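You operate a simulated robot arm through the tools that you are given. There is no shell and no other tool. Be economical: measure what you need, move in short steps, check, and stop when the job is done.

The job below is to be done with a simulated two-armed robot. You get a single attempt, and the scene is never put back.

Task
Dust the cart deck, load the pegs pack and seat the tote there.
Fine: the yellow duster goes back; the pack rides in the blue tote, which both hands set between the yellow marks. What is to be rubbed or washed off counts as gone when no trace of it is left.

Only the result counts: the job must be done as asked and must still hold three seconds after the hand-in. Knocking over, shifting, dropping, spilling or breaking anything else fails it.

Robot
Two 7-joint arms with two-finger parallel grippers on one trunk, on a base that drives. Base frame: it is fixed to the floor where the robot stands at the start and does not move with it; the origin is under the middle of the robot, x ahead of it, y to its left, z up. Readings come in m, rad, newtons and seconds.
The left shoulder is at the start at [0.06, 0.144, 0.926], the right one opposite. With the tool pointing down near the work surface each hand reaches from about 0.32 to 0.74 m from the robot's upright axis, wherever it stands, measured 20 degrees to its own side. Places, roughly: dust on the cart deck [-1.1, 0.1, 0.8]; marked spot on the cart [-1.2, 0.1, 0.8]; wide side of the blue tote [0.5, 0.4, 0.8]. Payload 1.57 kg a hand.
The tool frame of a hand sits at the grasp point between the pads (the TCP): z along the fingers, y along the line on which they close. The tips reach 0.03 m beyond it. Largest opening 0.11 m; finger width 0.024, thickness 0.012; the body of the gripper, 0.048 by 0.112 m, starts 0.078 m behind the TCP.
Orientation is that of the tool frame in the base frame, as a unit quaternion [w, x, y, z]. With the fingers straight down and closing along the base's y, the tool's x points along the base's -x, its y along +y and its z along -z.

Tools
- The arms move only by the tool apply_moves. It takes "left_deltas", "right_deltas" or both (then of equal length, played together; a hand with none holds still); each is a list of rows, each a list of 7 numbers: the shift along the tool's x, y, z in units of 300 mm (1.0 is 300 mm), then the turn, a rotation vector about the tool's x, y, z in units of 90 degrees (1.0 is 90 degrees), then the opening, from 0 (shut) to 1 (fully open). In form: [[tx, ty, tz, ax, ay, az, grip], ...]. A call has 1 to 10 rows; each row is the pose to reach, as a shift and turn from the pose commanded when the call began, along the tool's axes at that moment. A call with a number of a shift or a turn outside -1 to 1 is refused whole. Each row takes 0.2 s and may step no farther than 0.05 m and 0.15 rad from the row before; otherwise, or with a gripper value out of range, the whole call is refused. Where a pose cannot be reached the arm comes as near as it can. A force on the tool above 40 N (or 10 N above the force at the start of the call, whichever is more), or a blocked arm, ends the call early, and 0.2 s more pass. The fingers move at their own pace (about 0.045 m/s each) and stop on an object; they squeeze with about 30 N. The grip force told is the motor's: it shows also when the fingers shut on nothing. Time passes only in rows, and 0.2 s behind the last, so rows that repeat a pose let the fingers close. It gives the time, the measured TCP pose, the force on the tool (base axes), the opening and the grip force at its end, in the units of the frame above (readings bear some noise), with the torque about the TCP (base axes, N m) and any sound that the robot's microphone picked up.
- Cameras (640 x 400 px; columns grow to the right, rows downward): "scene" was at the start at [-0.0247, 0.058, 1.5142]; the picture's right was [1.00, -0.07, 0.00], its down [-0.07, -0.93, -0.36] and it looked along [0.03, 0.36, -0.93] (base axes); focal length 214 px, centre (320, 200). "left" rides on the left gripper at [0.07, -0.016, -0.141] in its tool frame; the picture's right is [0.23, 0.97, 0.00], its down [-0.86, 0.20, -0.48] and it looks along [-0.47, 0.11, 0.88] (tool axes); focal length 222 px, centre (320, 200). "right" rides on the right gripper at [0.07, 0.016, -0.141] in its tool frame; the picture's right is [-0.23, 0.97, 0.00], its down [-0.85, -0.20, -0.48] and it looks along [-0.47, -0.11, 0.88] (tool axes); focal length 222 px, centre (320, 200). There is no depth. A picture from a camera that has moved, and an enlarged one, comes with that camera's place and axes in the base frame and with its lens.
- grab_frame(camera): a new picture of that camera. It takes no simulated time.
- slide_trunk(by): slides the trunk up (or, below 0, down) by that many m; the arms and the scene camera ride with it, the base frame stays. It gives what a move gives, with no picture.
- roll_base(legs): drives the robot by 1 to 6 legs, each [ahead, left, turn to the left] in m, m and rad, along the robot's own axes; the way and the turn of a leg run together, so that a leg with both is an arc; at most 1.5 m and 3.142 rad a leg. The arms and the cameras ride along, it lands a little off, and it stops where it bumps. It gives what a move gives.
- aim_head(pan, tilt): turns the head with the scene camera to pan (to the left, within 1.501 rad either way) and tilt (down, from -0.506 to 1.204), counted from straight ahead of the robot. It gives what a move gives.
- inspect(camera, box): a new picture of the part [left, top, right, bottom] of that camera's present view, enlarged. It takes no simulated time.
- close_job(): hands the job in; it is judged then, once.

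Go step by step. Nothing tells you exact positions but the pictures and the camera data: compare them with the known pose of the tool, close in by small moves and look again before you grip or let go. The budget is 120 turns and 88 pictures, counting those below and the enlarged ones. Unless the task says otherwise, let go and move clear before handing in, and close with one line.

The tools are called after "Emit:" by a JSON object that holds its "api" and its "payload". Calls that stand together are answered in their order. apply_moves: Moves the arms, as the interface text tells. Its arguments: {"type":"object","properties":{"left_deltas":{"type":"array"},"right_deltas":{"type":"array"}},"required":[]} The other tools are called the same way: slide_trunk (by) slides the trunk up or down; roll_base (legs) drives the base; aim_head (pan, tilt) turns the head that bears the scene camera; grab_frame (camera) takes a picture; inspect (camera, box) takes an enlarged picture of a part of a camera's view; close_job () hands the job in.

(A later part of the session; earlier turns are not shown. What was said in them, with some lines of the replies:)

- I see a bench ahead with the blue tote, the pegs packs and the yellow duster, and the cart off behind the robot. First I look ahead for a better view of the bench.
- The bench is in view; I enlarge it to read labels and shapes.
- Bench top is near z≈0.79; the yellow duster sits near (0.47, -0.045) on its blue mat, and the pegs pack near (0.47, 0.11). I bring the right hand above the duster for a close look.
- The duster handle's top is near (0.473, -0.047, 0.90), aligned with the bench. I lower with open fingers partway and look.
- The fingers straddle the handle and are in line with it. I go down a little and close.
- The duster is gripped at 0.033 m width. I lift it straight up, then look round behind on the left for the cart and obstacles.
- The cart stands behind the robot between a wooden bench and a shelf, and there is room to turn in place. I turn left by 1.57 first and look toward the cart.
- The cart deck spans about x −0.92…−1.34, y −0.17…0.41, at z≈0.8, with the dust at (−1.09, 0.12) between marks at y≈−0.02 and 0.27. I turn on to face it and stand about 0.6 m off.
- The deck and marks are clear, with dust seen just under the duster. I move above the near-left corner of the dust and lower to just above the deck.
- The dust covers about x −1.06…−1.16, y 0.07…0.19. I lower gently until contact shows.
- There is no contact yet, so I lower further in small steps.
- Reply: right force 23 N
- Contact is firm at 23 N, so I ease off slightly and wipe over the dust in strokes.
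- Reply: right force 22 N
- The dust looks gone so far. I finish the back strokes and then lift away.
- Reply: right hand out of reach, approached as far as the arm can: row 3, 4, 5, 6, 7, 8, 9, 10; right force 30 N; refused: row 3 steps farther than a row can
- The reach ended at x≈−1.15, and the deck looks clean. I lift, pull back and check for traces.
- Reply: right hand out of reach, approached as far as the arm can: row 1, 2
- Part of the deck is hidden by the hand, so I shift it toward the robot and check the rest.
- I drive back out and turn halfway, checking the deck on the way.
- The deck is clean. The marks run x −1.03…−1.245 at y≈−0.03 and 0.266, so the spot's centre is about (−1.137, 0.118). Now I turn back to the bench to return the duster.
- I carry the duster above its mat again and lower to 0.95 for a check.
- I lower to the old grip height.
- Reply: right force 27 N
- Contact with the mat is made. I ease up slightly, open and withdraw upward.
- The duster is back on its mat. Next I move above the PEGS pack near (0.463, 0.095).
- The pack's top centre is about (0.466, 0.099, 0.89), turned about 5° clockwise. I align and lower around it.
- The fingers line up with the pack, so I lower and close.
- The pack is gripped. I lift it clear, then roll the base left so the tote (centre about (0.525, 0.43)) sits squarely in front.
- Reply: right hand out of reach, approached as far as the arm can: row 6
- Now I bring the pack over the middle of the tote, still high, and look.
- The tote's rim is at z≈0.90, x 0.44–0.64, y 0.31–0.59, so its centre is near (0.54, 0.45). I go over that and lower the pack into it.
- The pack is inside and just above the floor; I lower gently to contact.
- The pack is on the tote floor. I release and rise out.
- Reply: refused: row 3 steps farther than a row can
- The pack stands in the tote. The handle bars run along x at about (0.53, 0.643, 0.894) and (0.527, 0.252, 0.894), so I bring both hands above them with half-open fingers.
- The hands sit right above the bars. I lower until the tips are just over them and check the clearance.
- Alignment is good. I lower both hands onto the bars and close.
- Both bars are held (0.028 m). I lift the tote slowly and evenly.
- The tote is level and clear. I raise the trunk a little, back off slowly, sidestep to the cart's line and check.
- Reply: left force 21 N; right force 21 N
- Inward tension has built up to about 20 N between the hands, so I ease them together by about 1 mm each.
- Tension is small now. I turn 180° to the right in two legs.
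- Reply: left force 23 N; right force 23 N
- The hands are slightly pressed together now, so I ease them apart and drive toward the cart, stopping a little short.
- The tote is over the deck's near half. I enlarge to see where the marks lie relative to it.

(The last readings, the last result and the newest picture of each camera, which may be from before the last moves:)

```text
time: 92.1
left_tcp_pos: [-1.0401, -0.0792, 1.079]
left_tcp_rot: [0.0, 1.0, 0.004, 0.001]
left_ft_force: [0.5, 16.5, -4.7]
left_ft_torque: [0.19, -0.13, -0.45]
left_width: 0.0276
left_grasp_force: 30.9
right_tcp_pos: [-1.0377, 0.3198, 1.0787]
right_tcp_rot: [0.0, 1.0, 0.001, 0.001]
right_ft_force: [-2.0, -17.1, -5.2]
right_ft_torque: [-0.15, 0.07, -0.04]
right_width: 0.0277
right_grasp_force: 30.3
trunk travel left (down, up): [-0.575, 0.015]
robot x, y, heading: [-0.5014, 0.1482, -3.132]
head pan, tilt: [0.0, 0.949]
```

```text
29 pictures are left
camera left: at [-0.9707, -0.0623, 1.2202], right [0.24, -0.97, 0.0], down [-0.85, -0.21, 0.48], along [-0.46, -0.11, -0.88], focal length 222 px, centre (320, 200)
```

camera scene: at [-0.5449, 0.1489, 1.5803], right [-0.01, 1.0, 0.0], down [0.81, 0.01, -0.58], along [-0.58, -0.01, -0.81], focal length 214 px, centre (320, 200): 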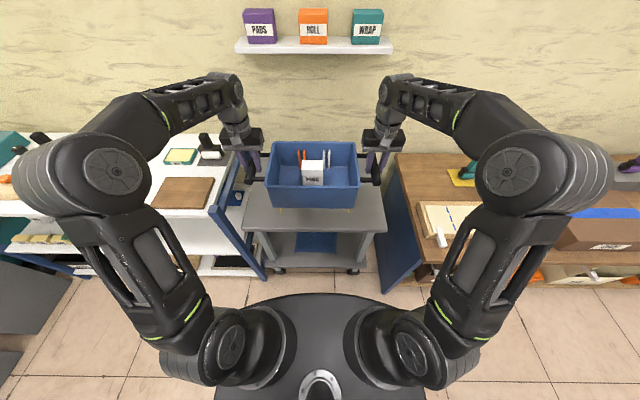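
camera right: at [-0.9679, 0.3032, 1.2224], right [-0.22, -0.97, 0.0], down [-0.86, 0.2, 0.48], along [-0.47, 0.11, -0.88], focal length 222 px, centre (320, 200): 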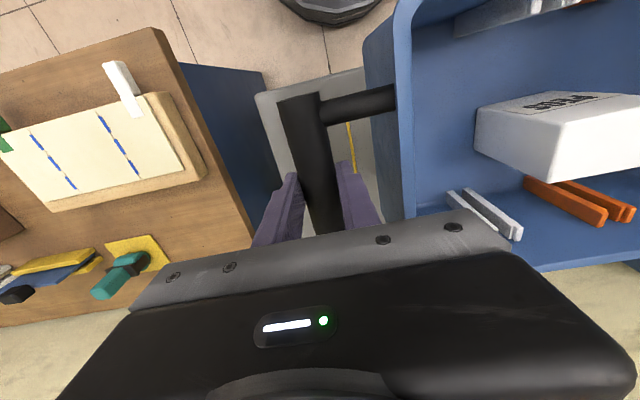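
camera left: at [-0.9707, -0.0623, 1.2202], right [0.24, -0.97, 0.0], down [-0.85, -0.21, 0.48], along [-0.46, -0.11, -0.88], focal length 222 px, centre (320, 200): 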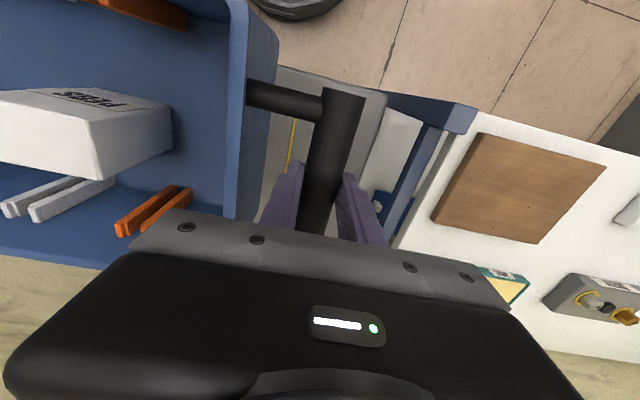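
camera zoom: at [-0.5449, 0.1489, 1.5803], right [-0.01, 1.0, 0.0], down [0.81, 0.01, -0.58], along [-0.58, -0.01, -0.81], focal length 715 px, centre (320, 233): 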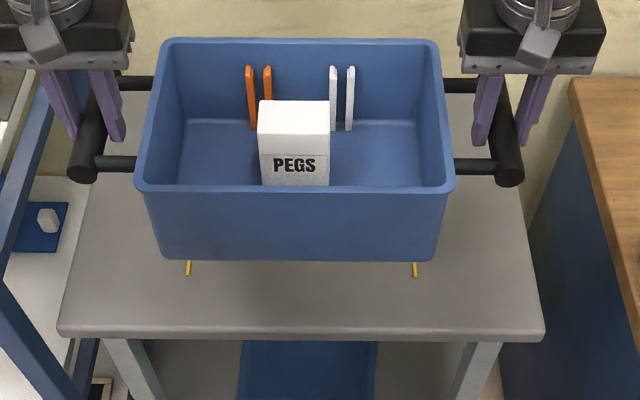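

The marks are at y≈−0.034 and 0.266, starting at x≈−1.04. The tote needs about 95 mm more forward and 3 mm sideways. I lower the trunk some and extend both arms together.

Emit:
{"api": "slide_trunk", "payload": {"by": -0.12}}

Emit:
{"api": "apply_moves", "payload": {"right_deltas": [[-0.04, 0.0115, 0, 0, 0, 0, 0], [-0.1, 0.0115, 0, 0, 0, 0, 0], [-0.16, 0.0115, 0, 0, 0, 0, 0], [-0.22, 0.0115, 0, 0, 0, 0, 0], [-0.28, 0.0115, 0, 0, 0, 0, 0], [-0.317, 0.0115, 0, 0, 0, 0, 0]], "left_deltas": [[-0.04, 0.0085, 0, 0, 0, 0, 0], [-0.1, 0.0085, 0, 0, 0, 0, 0], [-0.16, 0.0085, 0, 0, 0, 0, 0], [-0.22, 0.0085, 0, 0, 0, 0, 0], [-0.28, 0.0085, 0, 0, 0, 0, 0], [-0.317, 0.0085, 0, 0, 0, 0, 0]]}}

Emit:
{"api": "inspect", "payload": {"camera": "scene", "box": [230, 130, 410, 250]}}

```text
time: 93.6
left_tcp_pos: [-1.0389, -0.0784, 0.9606]
left_tcp_rot: [0.0, 1.0, 0.004, 0.001]
left_ft_force: [-0.5, 1.2, -5.2]
left_ft_torque: [0.0, 0.0, -0.4]
left_width: 0.0276
left_grasp_force: 29.9
right_tcp_pos: [-1.0365, 0.3194, 0.9608]
right_tcp_rot: [0.001, 1.0, 0.002, 0.0]
right_ft_force: [-1.1, -0.8, -5.0]
right_ft_torque: [0.05, 0.01, -0.05]
right_width: 0.0276
right_grasp_force: 30.4
trunk travel left (down, up): [-0.455, 0.135]
robot x, y, heading: [-0.505, 0.1467, -3.129]
head pan, tilt: [0.0, 0.949]
```

```text
time: 95.0
left_tcp_pos: [-1.114, -0.0819, 0.9596]
left_tcp_rot: [0.0, 1.0, 0.005, -0.001]
left_ft_force: [-3.6, -0.6, -5.3]
left_ft_torque: [-0.04, 0.67, 0.72]
left_width: 0.0278
left_grasp_force: 30.1
left hand out of reach, approached as far as the arm can: row 5, 6
right_tcp_pos: [-1.1217, 0.3163, 0.9596]
right_tcp_rot: [0.0, 1.0, 0.002, 0.001]
right_ft_force: [4.5, 1.4, -5.5]
right_ft_torque: [0.03, -0.75, 0.95]
right_width: 0.0278
right_grasp_force: 30.6
right hand out of reach, approached as far as the arm can: row 6
trunk travel left (down, up): [-0.455, 0.135]
robot x, y, heading: [-0.4994, 0.1446, -3.133]
head pan, tilt: [0.0, 0.949]
```

```text
3.33 times, centred on (320, 190) of scene
camera zoom: at [-0.5439, 0.1494, 1.4603], right [-0.01, 1.0, 0.0], down [0.81, 0.01, -0.58], along [-0.58, -0.01, -0.81], focal length 715 px, centre (320, 233)
```

zoom: 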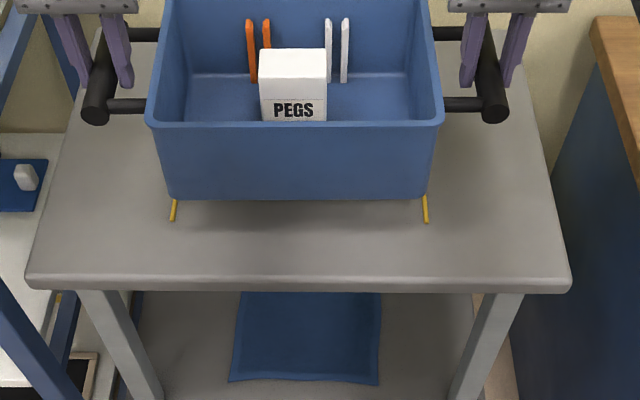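

Both arms hit their reach just short and the tote skewed slightly. I draw back 30 mm and then bring the base closer (there is over 0.13 m to the cart's wheels).

Emit:
{"api": "apply_moves", "payload": {"right_deltas": [[0.05, 0, 0, 0, 0, 0, 0], [0.1, 0, 0, 0, 0, 0, 0], [0.1, 0, 0, 0, 0, 0, 0]], "left_deltas": [[0.05, 0, 0, 0, 0, 0, 0], [0.1, 0, 0, 0, 0, 0, 0], [0.1, 0, 0, 0, 0, 0, 0]]}}

```text
time: 95.8
left_tcp_pos: [-1.0848, -0.0815, 0.9583]
left_tcp_rot: [0.0, 1.0, 0.005, 0.0]
left_ft_force: [-4.1, 1.3, -4.1]
left_ft_torque: [-0.03, 0.53, 0.92]
left_width: 0.0277
left_grasp_force: 30.4
right_tcp_pos: [-1.0901, 0.3158, 0.9604]
right_tcp_rot: [0.001, 1.0, 0.002, 0.0]
right_ft_force: [4.7, -2.1, -5.2]
right_ft_torque: [0.06, -0.59, 0.88]
right_width: 0.0279
right_grasp_force: 30.3
trunk travel left (down, up): [-0.455, 0.135]
robot x, y, heading: [-0.5007, 0.1461, -3.134]
head pan, tilt: [0.0, 0.949]
```

I take out the skew by shifting the hands oppositely about 4.5 mm, then drive 45 mm nearer.

Emit:
{"api": "apply_moves", "payload": {"right_deltas": [[0.008, 0, 0, 0, 0, 0, 0], [0.015, 0, 0, 0, 0, 0, 0], [0.015, 0, 0, 0, 0, 0, 0]], "left_deltas": [[-0.008, 0, 0, 0, 0, 0, 0], [-0.015, 0, 0, 0, 0, 0, 0], [-0.015, 0, 0, 0, 0, 0, 0]]}}

Emit:
{"api": "roll_base", "payload": {"legs": [[0.046, 0, 0]]}}

Emit:
{"api": "inspect", "payload": {"camera": "scene", "box": [230, 130, 410, 250]}}

```text
time: 96.6
left_tcp_pos: [-1.0876, -0.0836, 0.9605]
left_tcp_rot: [-0.001, 1.0, 0.004, 0.002]
left_ft_force: [0.8, 2.1, -5.0]
left_ft_torque: [0.03, -0.69, -0.43]
left_width: 0.0276
left_grasp_force: 30.0
right_tcp_pos: [-1.0867, 0.3154, 0.96]
right_tcp_rot: [0.002, 1.0, 0.001, -0.001]
right_ft_force: [-1.8, -2.2, -5.6]
right_ft_torque: [-0.06, 0.65, -0.14]
right_width: 0.0276
right_grasp_force: 29.9
trunk travel left (down, up): [-0.455, 0.135]
robot x, y, heading: [-0.5024, 0.1479, -3.131]
head pan, tilt: [0.0, 0.949]
```

```text
time: 97.5
left_tcp_pos: [-1.1354, -0.0835, 0.9583]
left_tcp_rot: [0.0, 1.0, 0.005, 0.002]
left_ft_force: [0.4, 2.0, -6.0]
left_ft_torque: [-0.07, -0.74, -0.41]
left_width: 0.0276
left_grasp_force: 29.9
right_tcp_pos: [-1.1339, 0.3151, 0.9594]
right_tcp_rot: [0.001, 1.0, 0.001, 0.001]
right_ft_force: [-1.9, -3.1, -4.6]
right_ft_torque: [-0.12, 0.65, -0.15]
right_width: 0.0275
right_grasp_force: 29.9
trunk travel left (down, up): [-0.455, 0.135]
robot x, y, heading: [-0.5455, 0.1449, -3.134]
head pan, tilt: [0.0, 0.949]
```

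```text
3.33 times, centred on (320, 190) of scene
camera zoom: at [-0.5913, 0.1485, 1.4602], right [-0.01, 1.0, 0.0], down [0.81, 0.01, -0.58], along [-0.58, -0.01, -0.81], focal length 715 px, centre (320, 233)
```

zoom: 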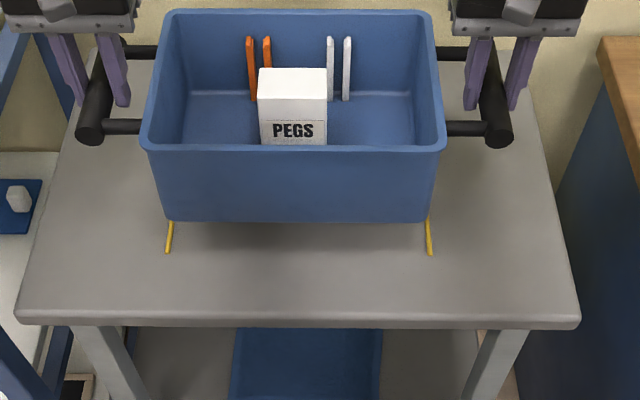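

The tote sits centred between the marks in the picture (rim x −1.044…−1.243, bottom y −0.022…0.256). I lower both hands together to just above the deck.

Emit:
{"api": "apply_moves", "payload": {"right_deltas": [[0, 0, 0.05, 0, 0, 0, 0], [0, 0, 0.1, 0, 0, 0, 0], [0, 0, 0.15, 0, 0, 0, 0], [0, 0, 0.19, 0, 0, 0, 0]], "left_deltas": [[0, 0, 0.05, 0, 0, 0, 0], [0, 0, 0.1, 0, 0, 0, 0], [0, 0, 0.15, 0, 0, 0, 0], [0, 0, 0.19, 0, 0, 0, 0]]}}

Emit:
{"api": "inspect", "payload": {"camera": "scene", "box": [230, 130, 410, 250]}}

```text
time: 98.5
left_tcp_pos: [-1.134, -0.0823, 0.9028]
left_tcp_rot: [0.0, 1.0, 0.005, 0.0]
left_ft_force: [0.4, 2.3, -5.7]
left_ft_torque: [-0.08, 0.14, -0.25]
left_width: 0.0276
left_grasp_force: 29.6
right_tcp_pos: [-1.1331, 0.3154, 0.9033]
right_tcp_rot: [0.001, 1.0, 0.003, 0.0]
right_ft_force: [-0.8, -0.8, -4.4]
right_ft_torque: [-0.03, -0.16, 0.07]
right_width: 0.0277
right_grasp_force: 30.4
trunk travel left (down, up): [-0.455, 0.135]
robot x, y, heading: [-0.5442, 0.148, -3.13]
head pan, tilt: [0.0, 0.949]
```

```text
3.33 times, centred on (320, 190) of scene
camera zoom: at [-0.5896, 0.1485, 1.4603], right [-0.01, 1.0, 0.0], down [0.81, 0.01, -0.58], along [-0.58, -0.01, -0.81], focal length 715 px, centre (320, 233)
```

zoom: 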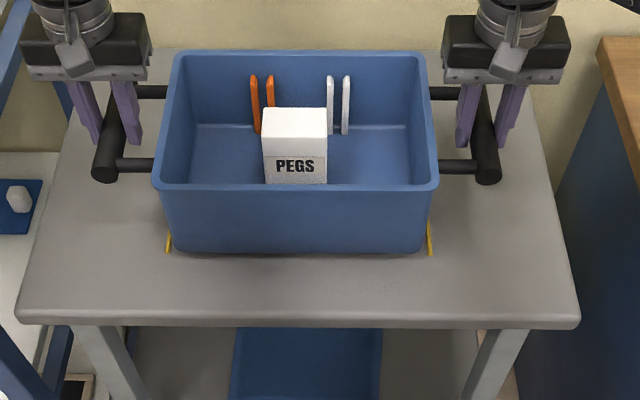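

It hovers about 1 cm above the deck. The marks' centre works out at x≈−1.150 against the tote's −1.141, so I shift 9 mm forward and lower on.

Emit:
{"api": "apply_moves", "payload": {"right_deltas": [[-0.015, 0, 0, 0, 0, 0, 0], [-0.03, 0, 0, 0, 0, 0, 0], [-0.03, 0, 0.015, 0, 0, 0, 0], [-0.03, 0, 0.025, 0, 0, 0, 0]], "left_deltas": [[-0.015, 0, 0, 0, 0, 0, 0], [-0.03, 0, 0, 0, 0, 0, 0], [-0.03, 0, 0.015, 0, 0, 0, 0], [-0.03, 0, 0.025, 0, 0, 0, 0]]}}

```text
time: 99.5
left_tcp_pos: [-1.1438, -0.0834, 0.8954]
left_tcp_rot: [0.001, 1.0, 0.004, 0.001]
left_ft_force: [0.4, 3.1, -4.0]
left_ft_torque: [0.16, -0.08, -0.25]
left_width: 0.0279
left_grasp_force: 30.0
right_tcp_pos: [-1.1404, 0.316, 0.8949]
right_tcp_rot: [0.001, 1.0, 0.002, 0.0]
right_ft_force: [-0.4, -3.4, -5.1]
right_ft_torque: [0.0, -0.04, -0.02]
right_width: 0.0276
right_grasp_force: 29.6
trunk travel left (down, up): [-0.455, 0.135]
robot x, y, heading: [-0.5477, 0.1438, -3.131]
head pan, tilt: [0.0, 0.949]
```

Emit:
{"api": "apply_moves", "payload": {"right_deltas": [[0, 0, 0.007, 0, 0, 0, 0], [0, 0, 0.014, 0, 0, 0, 0]], "left_deltas": [[0, 0, 0.007, 0, 0, 0, 0], [0, 0, 0.014, 0, 0, 0, 0]]}}

Emit:
{"api": "inspect", "payload": {"camera": "scene", "box": [230, 130, 410, 250]}}

```text
time: 100.2
left_tcp_pos: [-1.1431, -0.0829, 0.8911]
left_tcp_rot: [-0.001, 1.0, 0.005, 0.0]
left_ft_force: [2.3, 2.5, -3.6]
left_ft_torque: [-0.02, 0.39, -0.45]
left_width: 0.0277
left_grasp_force: 30.3
right_tcp_pos: [-1.1421, 0.3152, 0.8916]
right_tcp_rot: [0.001, 1.0, 0.0, -0.001]
right_ft_force: [-1.2, -1.6, -1.6]
right_ft_torque: [-0.02, 0.19, -0.08]
right_width: 0.0278
right_grasp_force: 30.1
trunk travel left (down, up): [-0.455, 0.135]
robot x, y, heading: [-0.5492, 0.1462, -3.136]
head pan, tilt: [0.0, 0.949]
```

```text
3.33 times, centred on (320, 190) of scene
camera zoom: at [-0.5888, 0.1485, 1.4605], right [-0.01, 1.0, 0.0], down [0.81, 0.01, -0.58], along [-0.58, -0.01, -0.81], focal length 715 px, centre (320, 233)
```

zoom: 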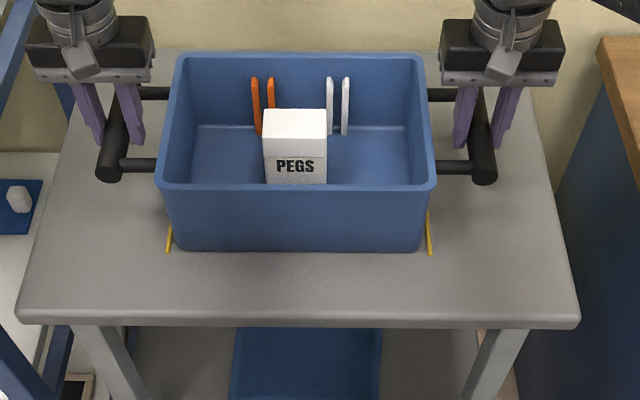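

The tote is beginning to touch, centred between the marks. I lower another bit.

Emit:
{"api": "apply_moves", "payload": {"right_deltas": [[0, 0, 0.004, 0, 0, 0, 0], [0, 0, 0.006, 0, 0, 0, 0]], "left_deltas": [[0, 0, 0.004, 0, 0, 0, 0], [0, 0, 0.006, 0, 0, 0, 0]]}}

```text
time: 100.8
left_tcp_pos: [-1.1426, -0.0832, 0.8915]
left_tcp_rot: [0.0, 1.0, 0.004, 0.0]
left_ft_force: [-1.0, 2.0, 8.4]
left_ft_torque: [-0.04, -0.8, -0.38]
left_width: 0.0277
left_grasp_force: 30.1
right_tcp_pos: [-1.141, 0.3144, 0.8923]
right_tcp_rot: [0.001, 1.0, 0.001, -0.001]
right_ft_force: [-5.3, -0.9, 13.1]
right_ft_torque: [0.0, -0.7, -0.03]
right_width: 0.0277
right_grasp_force: 29.8
trunk travel left (down, up): [-0.455, 0.135]
robot x, y, heading: [-0.5468, 0.1439, -3.132]
head pan, tilt: [0.0, 0.949]
```

The tote rests firmly on the deck. I ease off 1 mm, open both hands partway and rise straight up.

Emit:
{"api": "apply_moves", "payload": {"right_deltas": [[0, 0, -0.003, 0, 0, 0, 0], [0, 0, -0.003, 0, 0, 0, 0.4], [0, 0, -0.003, 0, 0, 0, 0.5], [0, 0, -0.003, 0, 0, 0, 0.5], [0, 0, -0.003, 0, 0, 0, 0.5]], "left_deltas": [[0, 0, -0.003, 0, 0, 0, 0], [0, 0, -0.003, 0, 0, 0, 0.4], [0, 0, -0.003, 0, 0, 0, 0.5], [0, 0, -0.003, 0, 0, 0, 0.5], [0, 0, -0.003, 0, 0, 0, 0.5]]}}

Emit:
{"api": "inspect", "payload": {"camera": "scene", "box": [230, 130, 410, 250]}}

```text
time: 102.0
left_tcp_pos: [-1.1426, -0.083, 0.8903]
left_tcp_rot: [0.0, 1.0, 0.005, 0.0]
left_ft_force: [0.5, 0.0, -0.9]
left_ft_torque: [-0.02, -0.01, -0.03]
left_width: 0.0551
left_grasp_force: 0.0
right_tcp_pos: [-1.1406, 0.3152, 0.891]
right_tcp_rot: [0.0, 1.0, 0.001, 0.0]
right_ft_force: [-1.2, 0.3, -0.4]
right_ft_torque: [0.05, 0.01, 0.01]
right_width: 0.055
right_grasp_force: 0.1
trunk travel left (down, up): [-0.455, 0.135]
robot x, y, heading: [-0.5468, 0.1482, -3.131]
head pan, tilt: [0.0, 0.949]
```

```text
3.33 times, centred on (320, 190) of scene
camera zoom: at [-0.5885, 0.1485, 1.4604], right [-0.01, 1.0, 0.0], down [0.81, 0.01, -0.58], along [-0.58, -0.01, -0.81], focal length 715 px, centre (320, 233)
```

zoom: 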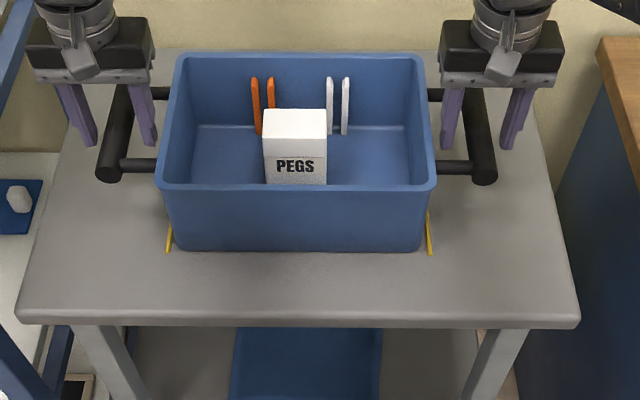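

Released cleanly. I raise both hands straight up via the arms and check.

Emit:
{"api": "apply_moves", "payload": {"right_deltas": [[0, 0, -0.06, 0, 0, 0, 0.5], [0, 0, -0.15, 0, 0, 0, 0.5], [0, 0, -0.27, 0, 0, 0, 0.5]], "left_deltas": [[0, 0, -0.06, 0, 0, 0, 0.5], [0, 0, -0.15, 0, 0, 0, 0.5], [0, 0, -0.27, 0, 0, 0, 0.5]]}}

Emit:
{"api": "slide_trunk", "payload": {"by": 0.1}}

Emit:
{"api": "roll_base", "payload": {"legs": [[-0.35, 0, 0]]}}

Emit:
{"api": "aim_head", "payload": {"pan": 0, "tilt": 0.75}}

Emit:
{"api": "grab_frame", "payload": {"camera": "scene"}}

```text
time: 102.8
left_tcp_pos: [-1.1405, -0.0824, 0.9724]
left_tcp_rot: [-0.001, 1.0, 0.004, 0.001]
left_ft_force: [1.1, -0.3, -0.9]
left_ft_torque: [-0.01, 0.0, -0.04]
left_width: 0.055
left_grasp_force: 0.0
right_tcp_pos: [-1.1412, 0.3158, 0.9721]
right_tcp_rot: [0.001, 1.0, 0.0, 0.0]
right_ft_force: [0.1, 0.6, 1.2]
right_ft_torque: [-0.02, 0.04, -0.03]
right_width: 0.0551
right_grasp_force: 0.0
trunk travel left (down, up): [-0.455, 0.135]
robot x, y, heading: [-0.5449, 0.1483, -3.13]
head pan, tilt: [0.0, 0.949]
```

```text
time: 104.1
left_tcp_pos: [-1.1429, -0.0827, 1.0703]
left_tcp_rot: [0.0, 1.0, 0.004, 0.001]
left_ft_force: [-0.3, 0.7, -0.4]
left_ft_torque: [0.02, 0.0, -0.03]
left_width: 0.0551
left_grasp_force: 0.0
right_tcp_pos: [-1.141, 0.3145, 1.0707]
right_tcp_rot: [0.002, 1.0, 0.002, 0.0]
right_ft_force: [-0.7, 0.9, 0.1]
right_ft_torque: [0.0, 0.0, -0.02]
right_width: 0.0551
right_grasp_force: 0.1
trunk travel left (down, up): [-0.555, 0.035]
robot x, y, heading: [-0.5477, 0.1478, -3.132]
head pan, tilt: [0.0, 0.949]
```

```text
time: 106.3
left_tcp_pos: [-0.7905, -0.0805, 1.0715]
left_tcp_rot: [0.0, 1.0, 0.005, 0.0]
left_ft_force: [0.1, -0.3, 0.4]
left_ft_torque: [0.01, 0.01, -0.01]
left_width: 0.0552
left_grasp_force: 0.0
right_tcp_pos: [-0.7897, 0.3199, 1.0706]
right_tcp_rot: [0.0, 1.0, 0.001, 0.0]
right_ft_force: [-1.1, 0.2, 0.4]
right_ft_torque: [0.0, 0.05, 0.0]
right_width: 0.0551
right_grasp_force: 0.1
trunk travel left (down, up): [-0.555, 0.035]
robot x, y, heading: [-0.1957, 0.1508, -3.131]
head pan, tilt: [0.0, 0.949]
```

```text
time: 107.1
left_tcp_pos: [-0.7917, -0.0799, 1.0721]
left_tcp_rot: [0.0, 1.0, 0.006, 0.001]
left_ft_force: [-0.1, 0.6, 1.1]
left_ft_torque: [0.01, -0.01, 0.01]
left_width: 0.0551
left_grasp_force: 0.0
right_tcp_pos: [-0.7913, 0.3176, 1.0708]
right_tcp_rot: [0.001, 1.0, 0.001, 0.0]
right_ft_force: [-0.7, -0.2, -0.8]
right_ft_torque: [0.0, -0.01, 0.0]
right_width: 0.0549
right_grasp_force: 0.1
trunk travel left (down, up): [-0.555, 0.035]
robot x, y, heading: [-0.1937, 0.1483, -3.131]
head pan, tilt: [0.0, 0.75]
```

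```text
23 pictures are left
camera scene: at [-0.2485, 0.1521, 1.5758], right [-0.01, 1.0, 0.0], down [0.68, 0.01, -0.73], along [-0.73, -0.01, -0.68], focal length 214 px, centre (320, 200)
```

scene: 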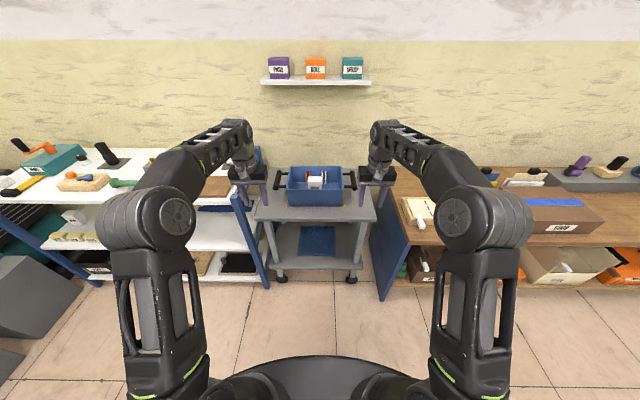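

Emit:
{"api": "inspect", "payload": {"camera": "scene", "box": [250, 150, 390, 240]}}

Emit:
{"api": "grab_frame", "payload": {"camera": "right"}}

```text
4.44 times, centred on (320, 195) of scene
camera zoom: at [-0.2485, 0.1521, 1.5758], right [-0.01, 1.0, 0.0], down [0.68, 0.01, -0.73], along [-0.73, -0.01, -0.68], focal length 953 px, centre (320, 222)
```

zoom: 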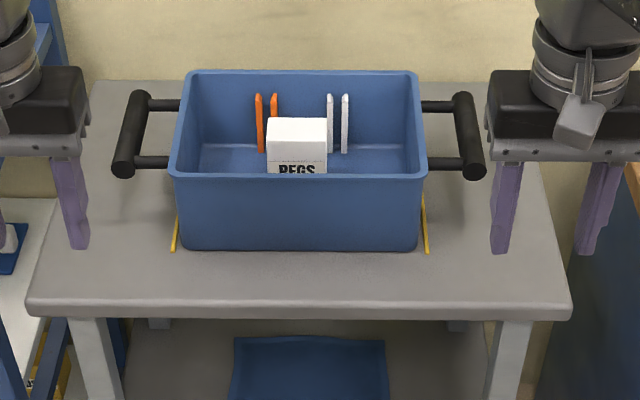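

```text
21 pictures are left
camera right: at [-0.7206, 0.3033, 1.2135], right [-0.22, -0.97, 0.0], down [-0.86, 0.2, 0.48], along [-0.47, 0.11, -0.88], focal length 222 px, centre (320, 200)
```

right: 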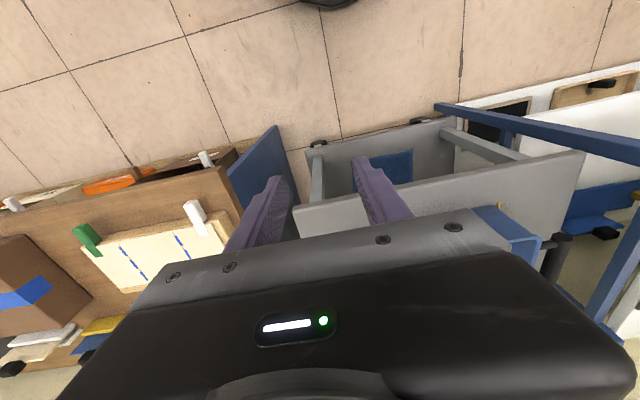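

The tote sits evenly between the yellow marks with the pegs pack upright inside. The deck is dusted, the duster is back on its mat and both hands are clear, so I hand in.

Emit:
{"api": "close_job", "payload": {}}

```text
The job is handed in.
```

The job is handed in: the deck is dusted with no trace left in the pictures, the yellow duster is back on its mat, and the blue tote with the pegs pack sits between the yellow marks.
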